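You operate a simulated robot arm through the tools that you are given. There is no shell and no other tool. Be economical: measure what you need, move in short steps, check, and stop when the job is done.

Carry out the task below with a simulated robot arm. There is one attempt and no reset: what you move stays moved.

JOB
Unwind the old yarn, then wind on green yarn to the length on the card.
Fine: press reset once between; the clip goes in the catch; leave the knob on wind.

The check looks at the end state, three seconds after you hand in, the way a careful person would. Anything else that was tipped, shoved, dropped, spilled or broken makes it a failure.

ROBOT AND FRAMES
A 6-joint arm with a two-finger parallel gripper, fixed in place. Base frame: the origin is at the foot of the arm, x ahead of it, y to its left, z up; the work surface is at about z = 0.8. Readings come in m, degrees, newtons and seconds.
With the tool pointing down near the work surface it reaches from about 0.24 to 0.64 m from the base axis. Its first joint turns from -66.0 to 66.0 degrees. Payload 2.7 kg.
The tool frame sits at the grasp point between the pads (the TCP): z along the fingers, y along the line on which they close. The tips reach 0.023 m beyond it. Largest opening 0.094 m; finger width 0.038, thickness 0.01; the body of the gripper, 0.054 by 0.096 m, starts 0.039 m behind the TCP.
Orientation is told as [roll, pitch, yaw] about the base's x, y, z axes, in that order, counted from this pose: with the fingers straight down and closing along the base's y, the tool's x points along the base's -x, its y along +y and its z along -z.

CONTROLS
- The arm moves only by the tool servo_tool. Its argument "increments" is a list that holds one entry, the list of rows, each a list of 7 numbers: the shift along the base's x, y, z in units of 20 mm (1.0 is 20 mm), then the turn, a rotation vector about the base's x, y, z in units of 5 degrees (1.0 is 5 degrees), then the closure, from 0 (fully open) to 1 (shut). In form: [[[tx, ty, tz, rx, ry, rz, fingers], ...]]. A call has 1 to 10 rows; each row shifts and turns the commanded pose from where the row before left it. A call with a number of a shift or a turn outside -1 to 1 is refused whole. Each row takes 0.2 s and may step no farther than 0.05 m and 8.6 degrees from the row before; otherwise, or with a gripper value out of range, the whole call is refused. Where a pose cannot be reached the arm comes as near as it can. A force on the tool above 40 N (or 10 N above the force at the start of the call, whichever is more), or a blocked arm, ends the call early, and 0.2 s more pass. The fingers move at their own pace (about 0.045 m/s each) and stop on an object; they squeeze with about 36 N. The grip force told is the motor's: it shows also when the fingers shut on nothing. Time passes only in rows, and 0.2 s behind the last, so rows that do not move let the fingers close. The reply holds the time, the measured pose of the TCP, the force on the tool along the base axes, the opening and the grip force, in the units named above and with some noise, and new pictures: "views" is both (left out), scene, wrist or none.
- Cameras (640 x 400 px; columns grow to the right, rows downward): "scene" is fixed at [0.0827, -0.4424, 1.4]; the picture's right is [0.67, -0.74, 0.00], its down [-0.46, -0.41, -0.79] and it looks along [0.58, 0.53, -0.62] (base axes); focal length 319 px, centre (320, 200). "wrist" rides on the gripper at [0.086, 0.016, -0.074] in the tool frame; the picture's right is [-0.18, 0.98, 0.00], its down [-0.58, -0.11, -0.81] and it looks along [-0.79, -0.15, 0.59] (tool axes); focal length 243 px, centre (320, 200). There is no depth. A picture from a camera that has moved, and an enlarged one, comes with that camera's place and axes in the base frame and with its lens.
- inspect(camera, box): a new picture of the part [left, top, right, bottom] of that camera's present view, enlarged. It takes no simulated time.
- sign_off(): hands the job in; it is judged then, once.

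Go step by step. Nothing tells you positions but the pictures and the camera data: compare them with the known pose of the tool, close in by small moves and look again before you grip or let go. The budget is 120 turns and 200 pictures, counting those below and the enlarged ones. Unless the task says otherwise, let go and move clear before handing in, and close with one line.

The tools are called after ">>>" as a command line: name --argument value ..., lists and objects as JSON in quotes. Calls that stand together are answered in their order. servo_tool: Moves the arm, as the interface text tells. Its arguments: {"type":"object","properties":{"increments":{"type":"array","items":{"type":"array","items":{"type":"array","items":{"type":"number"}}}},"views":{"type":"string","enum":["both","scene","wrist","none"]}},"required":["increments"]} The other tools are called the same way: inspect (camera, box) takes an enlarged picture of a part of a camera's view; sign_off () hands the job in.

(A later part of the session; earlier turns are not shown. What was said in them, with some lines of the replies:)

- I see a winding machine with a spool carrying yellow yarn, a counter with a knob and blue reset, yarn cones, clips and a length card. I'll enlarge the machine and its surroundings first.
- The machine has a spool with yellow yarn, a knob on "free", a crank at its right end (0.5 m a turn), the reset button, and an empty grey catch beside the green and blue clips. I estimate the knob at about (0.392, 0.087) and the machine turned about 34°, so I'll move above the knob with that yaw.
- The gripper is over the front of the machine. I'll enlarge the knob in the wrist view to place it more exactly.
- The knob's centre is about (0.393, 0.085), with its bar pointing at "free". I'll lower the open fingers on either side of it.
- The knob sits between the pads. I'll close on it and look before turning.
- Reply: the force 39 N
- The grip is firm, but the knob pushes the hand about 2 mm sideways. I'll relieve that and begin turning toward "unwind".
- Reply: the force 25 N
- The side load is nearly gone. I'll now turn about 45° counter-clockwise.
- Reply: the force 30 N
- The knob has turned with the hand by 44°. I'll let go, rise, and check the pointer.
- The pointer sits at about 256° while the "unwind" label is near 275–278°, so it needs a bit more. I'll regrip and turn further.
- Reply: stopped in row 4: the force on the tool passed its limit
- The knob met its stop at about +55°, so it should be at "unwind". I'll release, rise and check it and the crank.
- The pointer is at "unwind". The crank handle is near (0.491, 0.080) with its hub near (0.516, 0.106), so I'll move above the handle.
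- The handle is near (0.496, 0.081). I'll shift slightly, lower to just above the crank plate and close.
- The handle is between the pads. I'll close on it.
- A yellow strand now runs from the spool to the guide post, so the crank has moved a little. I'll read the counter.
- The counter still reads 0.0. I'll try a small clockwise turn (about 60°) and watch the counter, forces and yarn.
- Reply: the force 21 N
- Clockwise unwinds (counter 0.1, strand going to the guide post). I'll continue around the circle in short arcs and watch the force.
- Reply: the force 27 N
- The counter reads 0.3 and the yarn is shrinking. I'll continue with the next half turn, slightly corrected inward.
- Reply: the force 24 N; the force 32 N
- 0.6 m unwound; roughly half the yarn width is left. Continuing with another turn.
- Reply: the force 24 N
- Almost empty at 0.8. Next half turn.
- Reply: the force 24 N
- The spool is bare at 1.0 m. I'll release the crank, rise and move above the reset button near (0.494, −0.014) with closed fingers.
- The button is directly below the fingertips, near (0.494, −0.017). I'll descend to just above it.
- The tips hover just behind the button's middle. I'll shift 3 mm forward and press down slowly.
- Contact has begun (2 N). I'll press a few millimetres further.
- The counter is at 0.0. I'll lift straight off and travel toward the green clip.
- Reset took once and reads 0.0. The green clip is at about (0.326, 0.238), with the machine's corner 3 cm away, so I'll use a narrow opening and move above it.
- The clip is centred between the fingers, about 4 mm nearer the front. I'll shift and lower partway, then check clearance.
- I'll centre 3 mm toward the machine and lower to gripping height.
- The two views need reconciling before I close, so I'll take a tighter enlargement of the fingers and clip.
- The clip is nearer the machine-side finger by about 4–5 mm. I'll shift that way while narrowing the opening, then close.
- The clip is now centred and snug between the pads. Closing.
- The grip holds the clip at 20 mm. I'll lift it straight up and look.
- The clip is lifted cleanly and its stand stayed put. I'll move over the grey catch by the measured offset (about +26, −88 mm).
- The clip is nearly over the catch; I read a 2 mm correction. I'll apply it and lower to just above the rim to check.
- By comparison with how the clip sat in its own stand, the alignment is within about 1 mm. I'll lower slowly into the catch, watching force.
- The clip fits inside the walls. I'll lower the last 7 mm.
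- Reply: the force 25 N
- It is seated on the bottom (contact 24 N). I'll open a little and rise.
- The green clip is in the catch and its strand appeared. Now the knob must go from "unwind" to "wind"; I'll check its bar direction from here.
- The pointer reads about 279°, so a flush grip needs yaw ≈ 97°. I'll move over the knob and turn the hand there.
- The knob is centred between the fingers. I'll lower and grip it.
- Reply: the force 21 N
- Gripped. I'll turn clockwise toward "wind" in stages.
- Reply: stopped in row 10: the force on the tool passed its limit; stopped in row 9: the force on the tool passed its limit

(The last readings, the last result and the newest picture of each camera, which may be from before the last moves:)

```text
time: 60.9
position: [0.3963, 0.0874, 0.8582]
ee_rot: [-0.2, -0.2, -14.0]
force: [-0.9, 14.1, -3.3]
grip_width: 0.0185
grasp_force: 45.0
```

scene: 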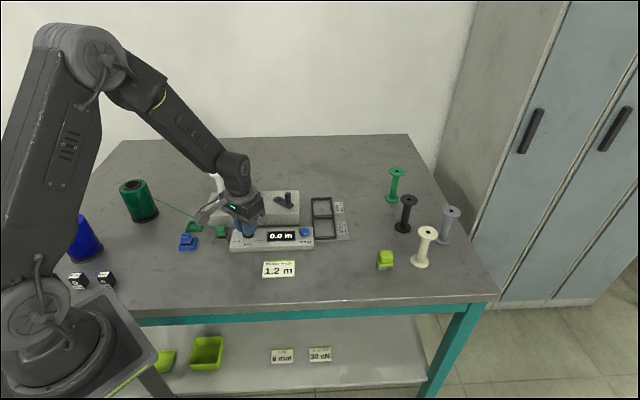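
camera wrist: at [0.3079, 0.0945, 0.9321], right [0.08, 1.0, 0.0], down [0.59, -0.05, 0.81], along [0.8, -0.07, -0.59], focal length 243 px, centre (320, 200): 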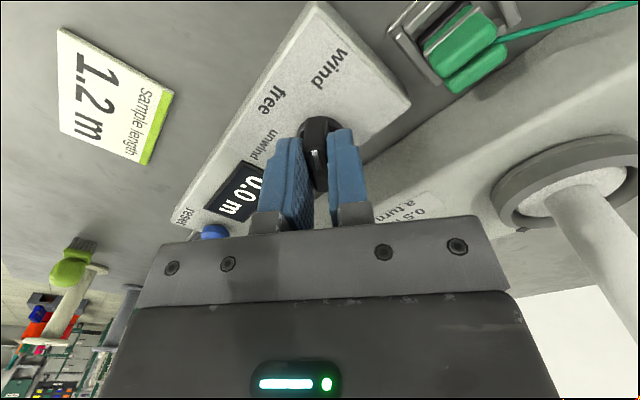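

The pads opened past flush, so the knob is against its stop. I'll release, rise and check.

>>> servo_tool --increments '[[[0, 0, 0, 0, 0, 0.8, 1], [0, 0, 0, 0, 0, 0, 0.6], [0, 0, 0, 0, 0, 0, 0.6], [0, 0, 0.5, 0, 0, 0, 0.6], [0, 0, 1, 0, 0, 0, 0.6], [0, 0, 1, 0, 0, 1, 0.6], [0, 0, 1, 0, 0, 1, 0.6], [0, 0, 1, 0, 0, 1, 0.6]]]'

>>> inspect --camera "scene" --box '[200, 180, 320, 255]'

```text
time: 62.7
position: [0.3967, 0.0865, 0.9467]
ee_rot: [-0.3, -0.1, 4.9]
force: [0.4, 0.5, -0.5]
grip_width: 0.0376
grasp_force: 0.1
camera wrist: at [0.3087, 0.0957, 1.0214], right [0.1, 0.99, -0.01], down [0.59, -0.05, 0.81], along [0.8, -0.08, -0.59], focal length 243 px, centre (320, 200)
```

scene: 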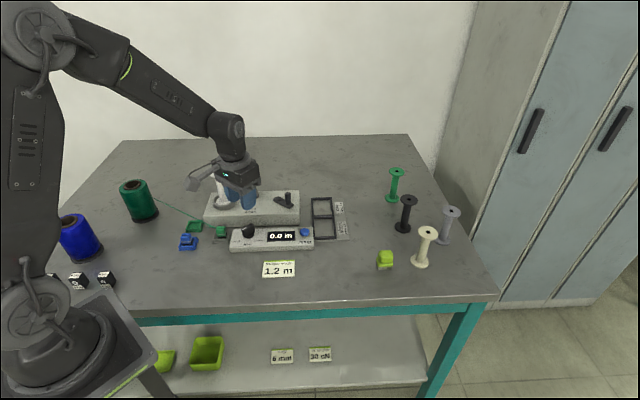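
wrist: 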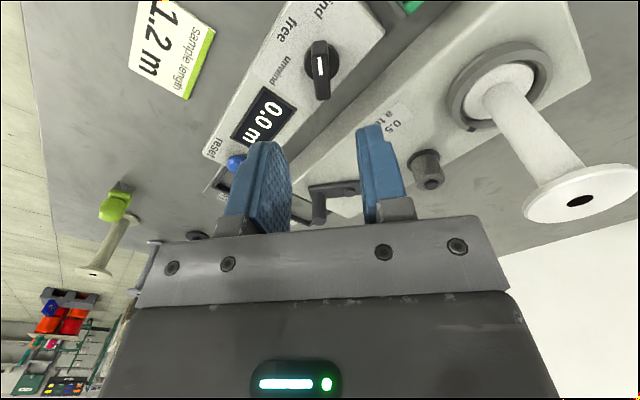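

```text
5.33 times, centred on (260, 218) of scene
camera zoom: at [0.0827, -0.4424, 1.4], right [0.67, -0.74, 0.0], down [-0.46, -0.41, -0.79], along [0.58, 0.53, -0.62], focal length 1703 px, centre (640, 107)
```

zoom: 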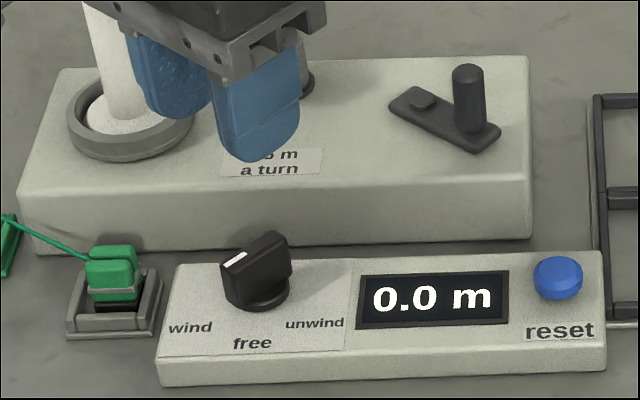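

The pointer now faces "wind". I'll measure it and confirm the crank's place.

>>> inspect --camera "wrist" --box '[240, 0, 400, 120]'

```text
3.33 times, centred on (320, 60) of wrist
camera zoom: at [0.3087, 0.0957, 1.0214], right [0.1, 0.99, -0.01], down [0.59, -0.05, 0.81], along [0.8, -0.08, -0.59], focal length 809 px, centre (320, 667)
```

zoom: 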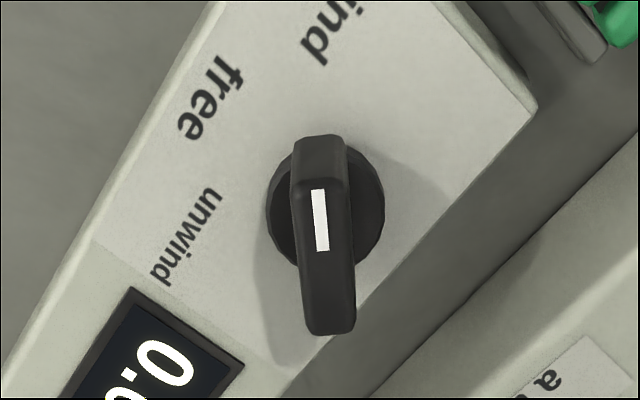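

The knob is on "wind" at its stop. Next I'll move above the crank handle, which I left at (0.525, 0.070).

>>> servo_tool --increments '[[[0.915, -0.115, 0, 0, 0, 0.85, 0.6], [0.915, -0.115, 0, 0, 0, 0.85, 0.6], [0.915, -0.115, 0, 0, 0, 0.85, 0.6], [0.915, -0.115, 0, 0, 0, 0.85, 0.6], [0.915, -0.115, 0, 0, 0, 0.85, 0.6], [0.915, -0.115, 0, 0, 0, 0.85, 0.6], [0.915, -0.115, -0.5, 0, 0, 0.85, 0.6], [0, 0, 0, 0, 0, 0, 0.6]]]'

>>> inspect --camera "wrist" --box '[220, 60, 460, 210]'

>>> inspect --camera "scene" --box '[200, 165, 320, 240]'

```text
time: 64.5
position: [0.5248, 0.0702, 0.937]
ee_rot: [-0.2, 0.1, 34.5]
force: [-0.5, 0.1, 0.6]
grip_width: 0.0374
grasp_force: 0.1
camera wrist: at [0.4442, 0.0346, 1.0113], right [-0.41, 0.91, -0.01], down [0.54, 0.24, 0.81], along [0.74, 0.33, -0.59], focal length 243 px, centre (320, 200)
```

scene: 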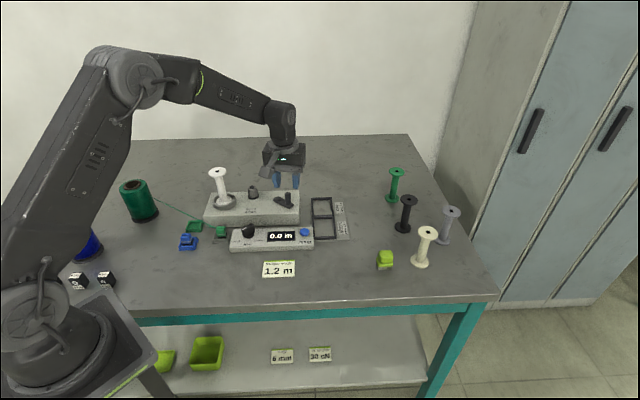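
wrist: 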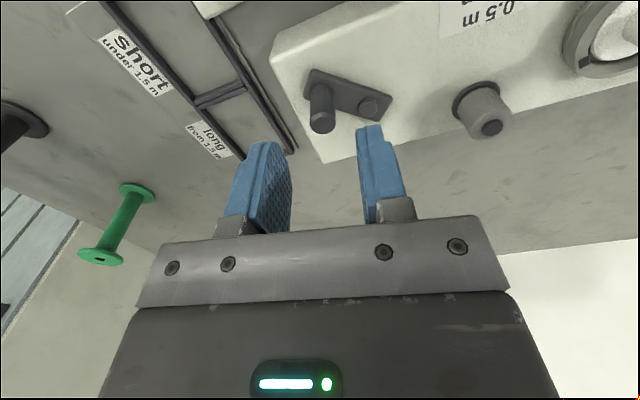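

```text
2.67 times, centred on (340, 135) of wrist
camera zoom: at [0.4442, 0.0346, 1.0113], right [-0.41, 0.91, -0.01], down [0.54, 0.24, 0.81], along [0.74, 0.33, -0.59], focal length 647 px, centre (267, 373)
```

zoom: 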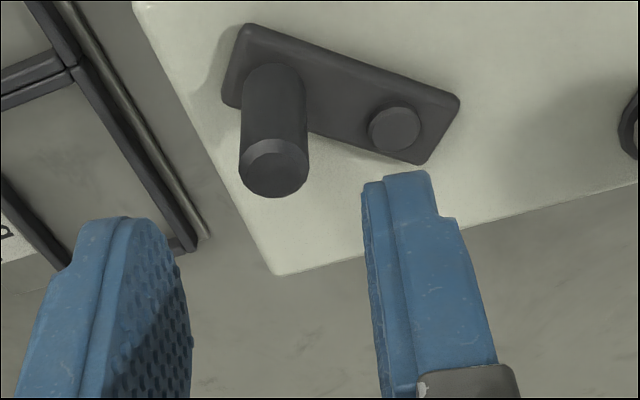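

```text
5.33 times, centred on (260, 202) of scene
camera zoom: at [0.0828, -0.4424, 1.4], right [0.67, -0.74, 0.0], down [-0.46, -0.41, -0.79], along [0.58, 0.53, -0.62], focal length 1703 px, centre (640, 187)
```

zoom: 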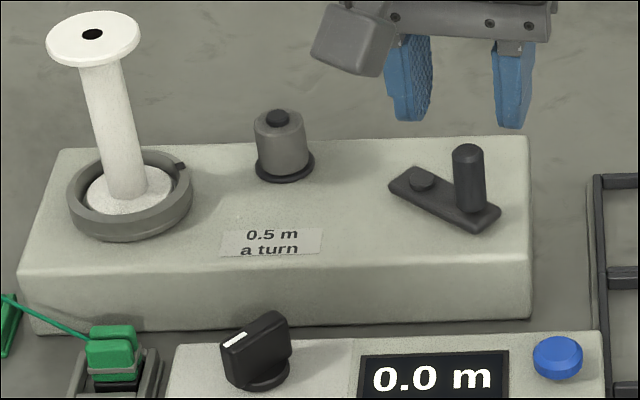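

The handle is under the open fingers as left. I'll lower and grip it.

>>> servo_tool --increments '[[[0, 0, -0.85, 0, 0, 0, 0.6], [0, 0, -0.85, 0, 0, 0, 0.6], [0, 0, -0.8, 0, 0, 0, 0.6], [0, 0, 0, 0, 0, 0, 1], [0, 0, 0, 0, 0, 0, 1], [0, 0, 0, 0, 0, 0, 1]]]' --views "wrist"

>>> inspect --camera "scene" --box '[200, 165, 320, 240]'

```text
time: 65.9
position: [0.5248, 0.0706, 0.8856]
ee_rot: [-0.2, 0.0, 34.5]
force: [-0.4, -0.4, -1.8]
grip_width: 0.0153
grasp_force: 44.6
camera wrist: at [0.4433, 0.0354, 0.961], right [-0.41, 0.91, -0.01], down [0.54, 0.24, 0.81], along [0.74, 0.32, -0.59], focal length 243 px, centre (320, 200)
```

wrist: 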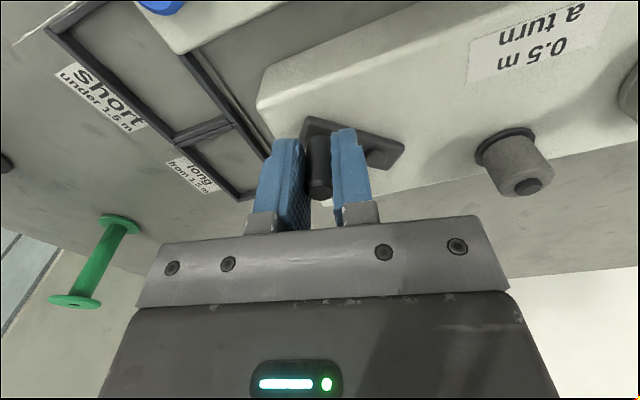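

```text
5.33 times, centred on (260, 202) of scene
camera zoom: at [0.0828, -0.4424, 1.4], right [0.67, -0.74, 0.0], down [-0.46, -0.41, -0.79], along [0.58, 0.53, -0.62], focal length 1703 px, centre (640, 187)
```

zoom: 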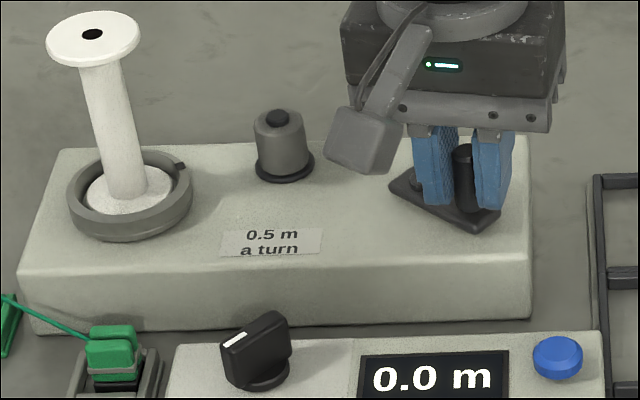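

Gripped. I'll test a 37° clockwise turn.

>>> servo_tool --increments '[[[-0.515, -0.02, 0, 0, 0, 0, 1], [-0.56, 0.2, 0, 0, 0, 0, 1], [0, 0, 0, 0, 0, 0, 1]]]' --views "none"

>>> inspect --camera "scene" --box '[200, 165, 320, 240]'

```text
time: 66.7
position: [0.504, 0.0754, 0.8851]
ee_rot: [-0.3, -0.2, 34.6]
force: [8.0, 13.4, -11.0]
grip_width: 0.015
grasp_force: 44.5
```

```text
5.33 times, centred on (260, 202) of scene
camera zoom: at [0.0832, -0.442, 1.4001], right [0.67, -0.74, 0.0], down [-0.46, -0.42, -0.78], along [0.58, 0.53, -0.62], focal length 1703 px, centre (640, 187)
```

zoom: 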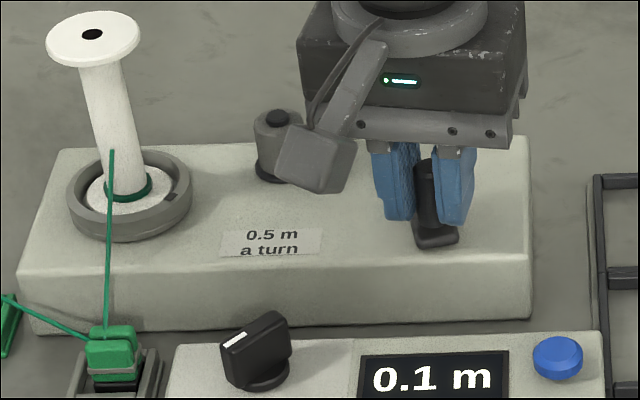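

Clockwise winds the green on. The stop should be after 2.4 turns, so I'll keep going around in arcs with force checks.

>>> servo_tool --increments '[[[-0.44, 0.41, 0, 0, 0, 0, 1], [-0.298, 0.516, 0, 0, 0, 0, 1], [-0.103, 0.587, 0, 0, 0, 0, 1], [0.103, 0.587, 0, 0, 0, 0, 1], [0, 0, 0, 0, 0, 0, 1]]]' --views "none"

>>> servo_tool --increments '[[[0.298, 0.516, 0, 0, 0, 0, 1], [0.456, 0.383, 0, 0, 0, 0, 1], [0.56, 0.204, 0, 0, 0, 0, 1], [0.596, 0, 0, 0, 0, 0, 1], [0, 0, 0, 0, 0, 0, 1]]]' --views "none"

>>> inspect --camera "scene" --box '[200, 165, 320, 240]'

```text
time: 67.9
position: [0.4885, 0.1149, 0.8866]
ee_rot: [-0.4, 0.2, 34.5]
force: [17.4, -7.2, -21.0]
grip_width: 0.0151
grasp_force: 45.1
```

```text
time: 69.1
position: [0.5252, 0.1381, 0.8875]
ee_rot: [-0.3, 0.1, 34.6]
force: [-0.7, -0.7, -10.7]
grip_width: 0.0147
grasp_force: 45.4
```

```text
5.33 times, centred on (260, 202) of scene
camera zoom: at [0.083, -0.4423, 1.4], right [0.67, -0.74, 0.0], down [-0.46, -0.41, -0.79], along [0.58, 0.53, -0.62], focal length 1703 px, centre (640, 187)
```

zoom: 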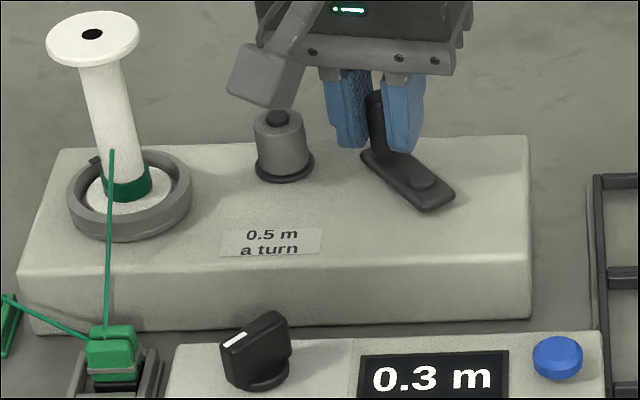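

Reads 0.3 with forces low. Continuing.

>>> servo_tool --increments '[[[0.56, -0.204, 0, 0, 0, 0, 1], [0.456, -0.383, 0, 0, 0, 0, 1], [0.298, -0.516, 0, 0, 0, 0, 1], [0.103, -0.587, 0, 0, 0, 0, 1], [0, 0, 0, 0, 0, 0, 1]]]' --views "none"

>>> servo_tool --increments '[[[-0.103, -0.587, 0, 0, 0, 0, 1], [-0.298, -0.516, 0, 0, 0, 0, 1], [-0.456, -0.383, 0, 0, 0, 0, 1], [-0.56, -0.204, 0, 0, 0, 0, 1], [0, 0, 0, 0, 0, 0, 1]]]' --views "none"

>>> inspect --camera "scene" --box '[200, 165, 320, 240]'

```text
time: 70.3
position: [0.5562, 0.1035, 0.8874]
ee_rot: [-0.3, 0.0, 34.6]
force: [5.8, -0.8, -17.8]
grip_width: 0.0151
grasp_force: 44.7
```

```text
time: 71.5
position: [0.5251, 0.0703, 0.888]
ee_rot: [-0.3, 0.1, 34.6]
force: [-0.5, 1.1, -17.5]
grip_width: 0.0153
grasp_force: 45.3
```

```text
5.33 times, centred on (260, 202) of scene
camera zoom: at [0.083, -0.4423, 1.4], right [0.67, -0.74, 0.0], down [-0.46, -0.41, -0.79], along [0.58, 0.53, -0.62], focal length 1703 px, centre (640, 187)
```

zoom: 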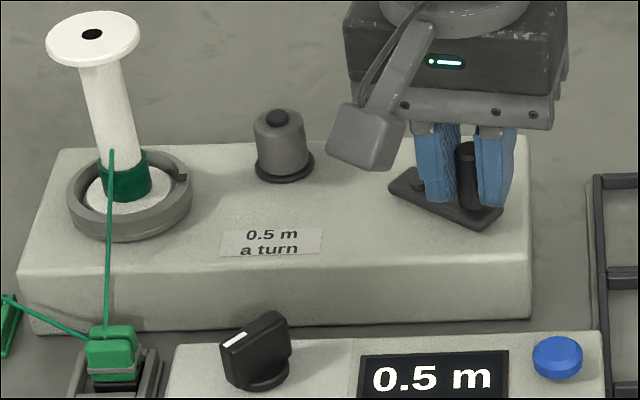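

One full turn, 0.5 m, back at the starting point. Second turn, same path.

>>> servo_tool --increments '[[[-0.596, 0, -0.04, 0, 0, 0, 1], [-0.56, 0.204, 0, 0, 0, 0, 1], [-0.456, 0.383, 0, 0, 0, 0, 1], [-0.298, 0.516, 0, 0, 0, 0, 1], [-0.103, 0.587, 0, 0, 0, 0, 1], [0, 0, 0, 0, 0, 0, 1]]]' --views "none"

>>> servo_tool --increments '[[[0.103, 0.587, 0, 0, 0, 0, 1], [0.298, 0.516, 0, 0, 0, 0, 1], [0.456, 0.383, 0, 0, 0, 0, 1], [0.56, 0.204, 0, 0, 0, 0, 1], [0.596, 0, 0, 0, 0, 0, 1], [0, 0, 0, 0, 0, 0, 1]]]' --views "none"

>>> servo_tool --increments '[[[0.56, -0.204, 0, 0, 0, 0, 1], [0.456, -0.383, 0, 0, 0, 0, 1], [0.298, -0.516, 0, 0, 0, 0, 1], [0.103, -0.587, 0, 0, 0, 0, 1], [0, 0, 0, 0, 0, 0, 1]]]' --views "none"

>>> inspect --camera "scene" --box '[200, 165, 320, 240]'

```text
time: 72.9
position: [0.4881, 0.1055, 0.8873]
ee_rot: [-0.3, 0.0, 34.6]
force: [-1.1, -0.6, 8.8]
grip_width: 0.0148
grasp_force: 45.4
```

```text
time: 74.3
position: [0.5264, 0.1372, 0.8877]
ee_rot: [-0.4, -0.3, 34.6]
force: [0.7, 1.0, 25.9]
grip_width: 0.0149
grasp_force: 45.4
```

```text
time: 75.5
position: [0.5556, 0.1035, 0.887]
ee_rot: [-0.2, -0.1, 34.6]
force: [-13.7, 0.8, 22.5]
grip_width: 0.0148
grasp_force: 45.1
```

```text
5.33 times, centred on (260, 202) of scene
camera zoom: at [0.082, -0.4425, 1.4], right [0.67, -0.74, 0.0], down [-0.46, -0.41, -0.79], along [0.58, 0.53, -0.62], focal length 1703 px, centre (640, 187)
```

zoom: 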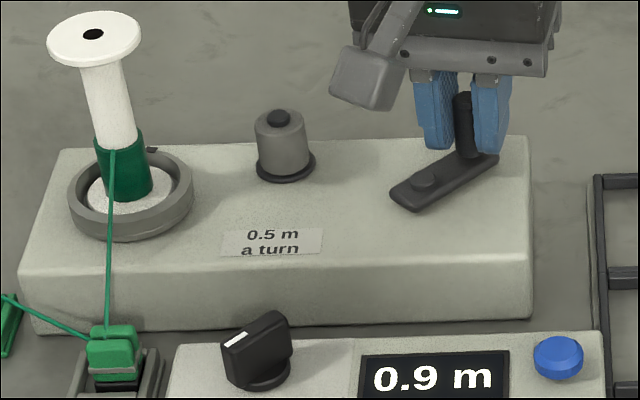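

0.9 m, as expected (0.885). About 227° remain; I'll do 180° and check.

>>> servo_tool --increments '[[[-0.123, -0.587, 0.03, 0, 0, 0, 1], [-0.298, -0.516, 0, 0, 0, 0, 1], [-0.456, -0.383, 0, 0, 0, 0, 1], [-0.56, -0.204, 0, 0, 0, 0, 1], [0, 0, 0, 0, 0, 0, 1]]]' --views "none"

>>> servo_tool --increments '[[[-0.596, 0, 0, 0, 0, 0, 1], [-0.56, 0.204, 0, 0, 0, 0, 1], [-0.456, 0.383, 0, 0, 0, 0, 1], [-0.298, 0.516, 0, 0, 0, 0, 1], [-0.103, 0.587, 0, 0, 0, 0, 1], [0, 0, 0, 0, 0, 0, 1]]]' --views "none"

>>> inspect --camera "scene" --box '[200, 165, 320, 240]'

```text
time: 76.7
position: [0.5248, 0.0713, 0.8872]
ee_rot: [-0.2, -0.1, 34.5]
force: [-0.7, 1.3, 9.2]
grip_width: 0.015
grasp_force: 45.1
```

```text
time: 78.1
position: [0.4855, 0.1014, 0.8866]
ee_rot: [-0.4, -0.1, 34.4]
force: [11.6, -0.3, -5.9]
grip_width: 0.0152
grasp_force: 45.0
```

```text
5.33 times, centred on (260, 202) of scene
camera zoom: at [0.0831, -0.4424, 1.4], right [0.67, -0.74, 0.0], down [-0.46, -0.41, -0.79], along [0.58, 0.53, -0.62], focal length 1703 px, centre (640, 187)
```

zoom: 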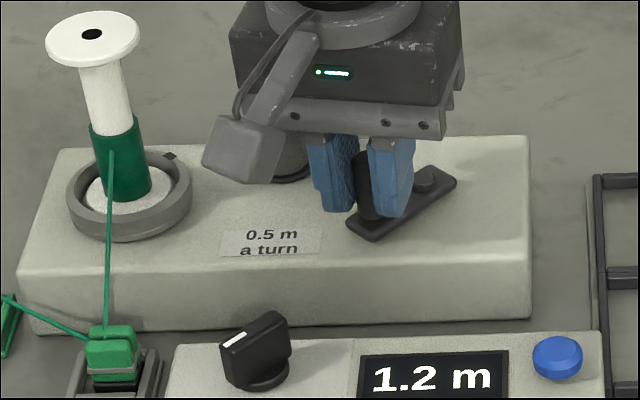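

It shows 1.2 already, though by angle I compute just about 1.15. I'll add about 25° to sit nearer the middle of 1.2 and read again.

>>> servo_tool --increments '[[[0.06, 0.29, 0, 0, 0, 0, 1], [0.06, 0.29, 0, 0, 0, 0, 1], [0.055, 0.13, 0, 0, 0, 0, 1], [0, 0, 0, 0, 0, 0, 1]]]' --views "none"

>>> inspect --camera "scene" --box '[200, 165, 320, 240]'

```text
time: 79.1
position: [0.4904, 0.1176, 0.8868]
ee_rot: [-0.2, 0.0, 34.7]
force: [11.3, -5.7, -3.4]
grip_width: 0.015
grasp_force: 45.0
```

```text
5.33 times, centred on (260, 202) of scene
camera zoom: at [0.0831, -0.4425, 1.3999], right [0.67, -0.74, 0.0], down [-0.46, -0.41, -0.79], along [0.58, 0.53, -0.62], focal length 1703 px, centre (640, 187)
```

zoom: 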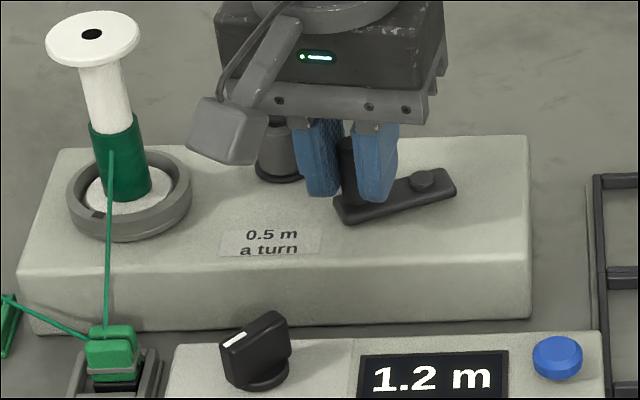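

Still 1.2 m with margin. I'll release the handle, rise straight up and withdraw.

>>> servo_tool --increments '[[[0, 0, 0, 0, 0, 0, 0.6], [0, 0, 0, 0, 0, 0, 0.6], [0, 0, 0.5, 0, 0, 0, 0.6], [0, 0, 1, 0, 0, 0, 0.6], [0, 0, 1, 0, 0, 0, 0.6], [0, 0, 1, 0, 0, 0, 0.6], [0, 0, 1, 0, 0, 0, 0.6], [0, 0, 1, 0, 0, 0, 0.6], [0, -0.6, 1, 0, 0, 0, 0.6], [0, -0.6, 1, 0, 0, 0, 0.6]]]'

>>> inspect --camera "scene" --box '[170, 160, 330, 260]'

>>> inspect --camera "scene" --box '[180, 205, 260, 255]'

```text
time: 81.3
position: [0.4882, 0.0949, 1.0368]
ee_rot: [-0.4, 0.0, 34.6]
force: [0.6, -0.9, 0.3]
grip_width: 0.0376
grasp_force: 0.0
camera wrist: at [0.4073, 0.0594, 1.1111], right [-0.41, 0.91, -0.01], down [0.54, 0.24, 0.81], along [0.74, 0.32, -0.59], focal length 243 px, centre (320, 200)
```

scene: 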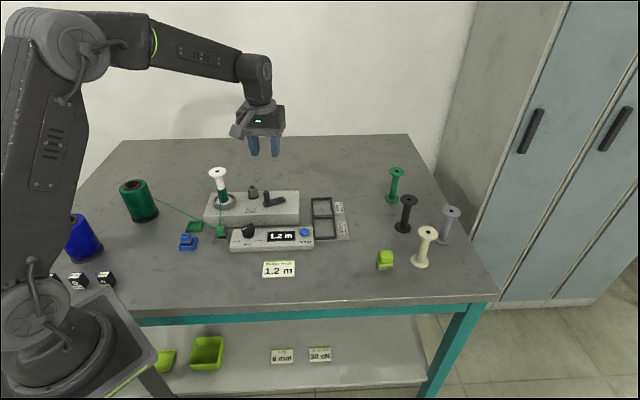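
wrist: 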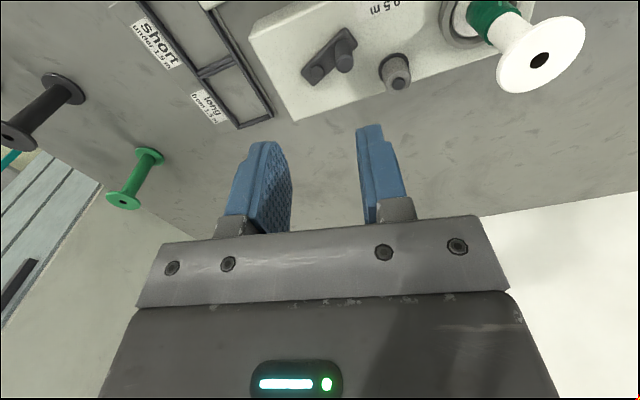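

```text
4.00 times, centred on (250, 210) of scene
camera zoom: at [0.0827, -0.4424, 1.4], right [0.67, -0.74, 0.0], down [-0.46, -0.41, -0.79], along [0.58, 0.53, -0.62], focal length 1277 px, centre (600, 160)
```

zoom: 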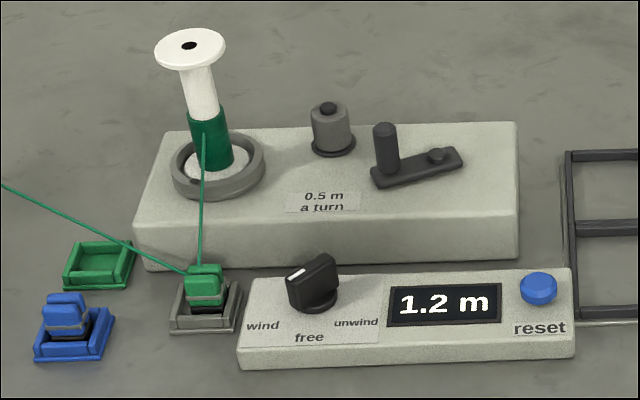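

```text
8.00 times, centred on (220, 230) of scene
camera zoom: at [0.0827, -0.4424, 1.4], right [0.67, -0.74, 0.0], down [-0.46, -0.41, -0.79], along [0.58, 0.53, -0.62], focal length 2554 px, centre (1120, -40)
```

zoom: 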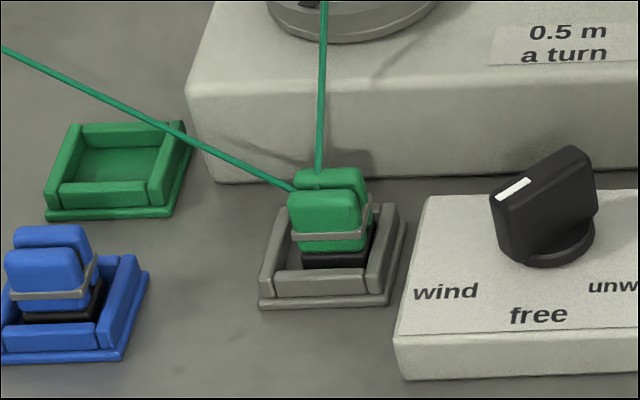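

The old yarn is off and green is wound on, with the counter at 1.2 m. The green clip is in the catch, the knob points to "wind", and the arm is clear.

>>> sign_off

```text
The job is handed in.
```

I unwound the yellow yarn, pressed reset once, put the green clip in the catch and wound on green yarn until the counter read 1.2 m, leaving the knob on wind.
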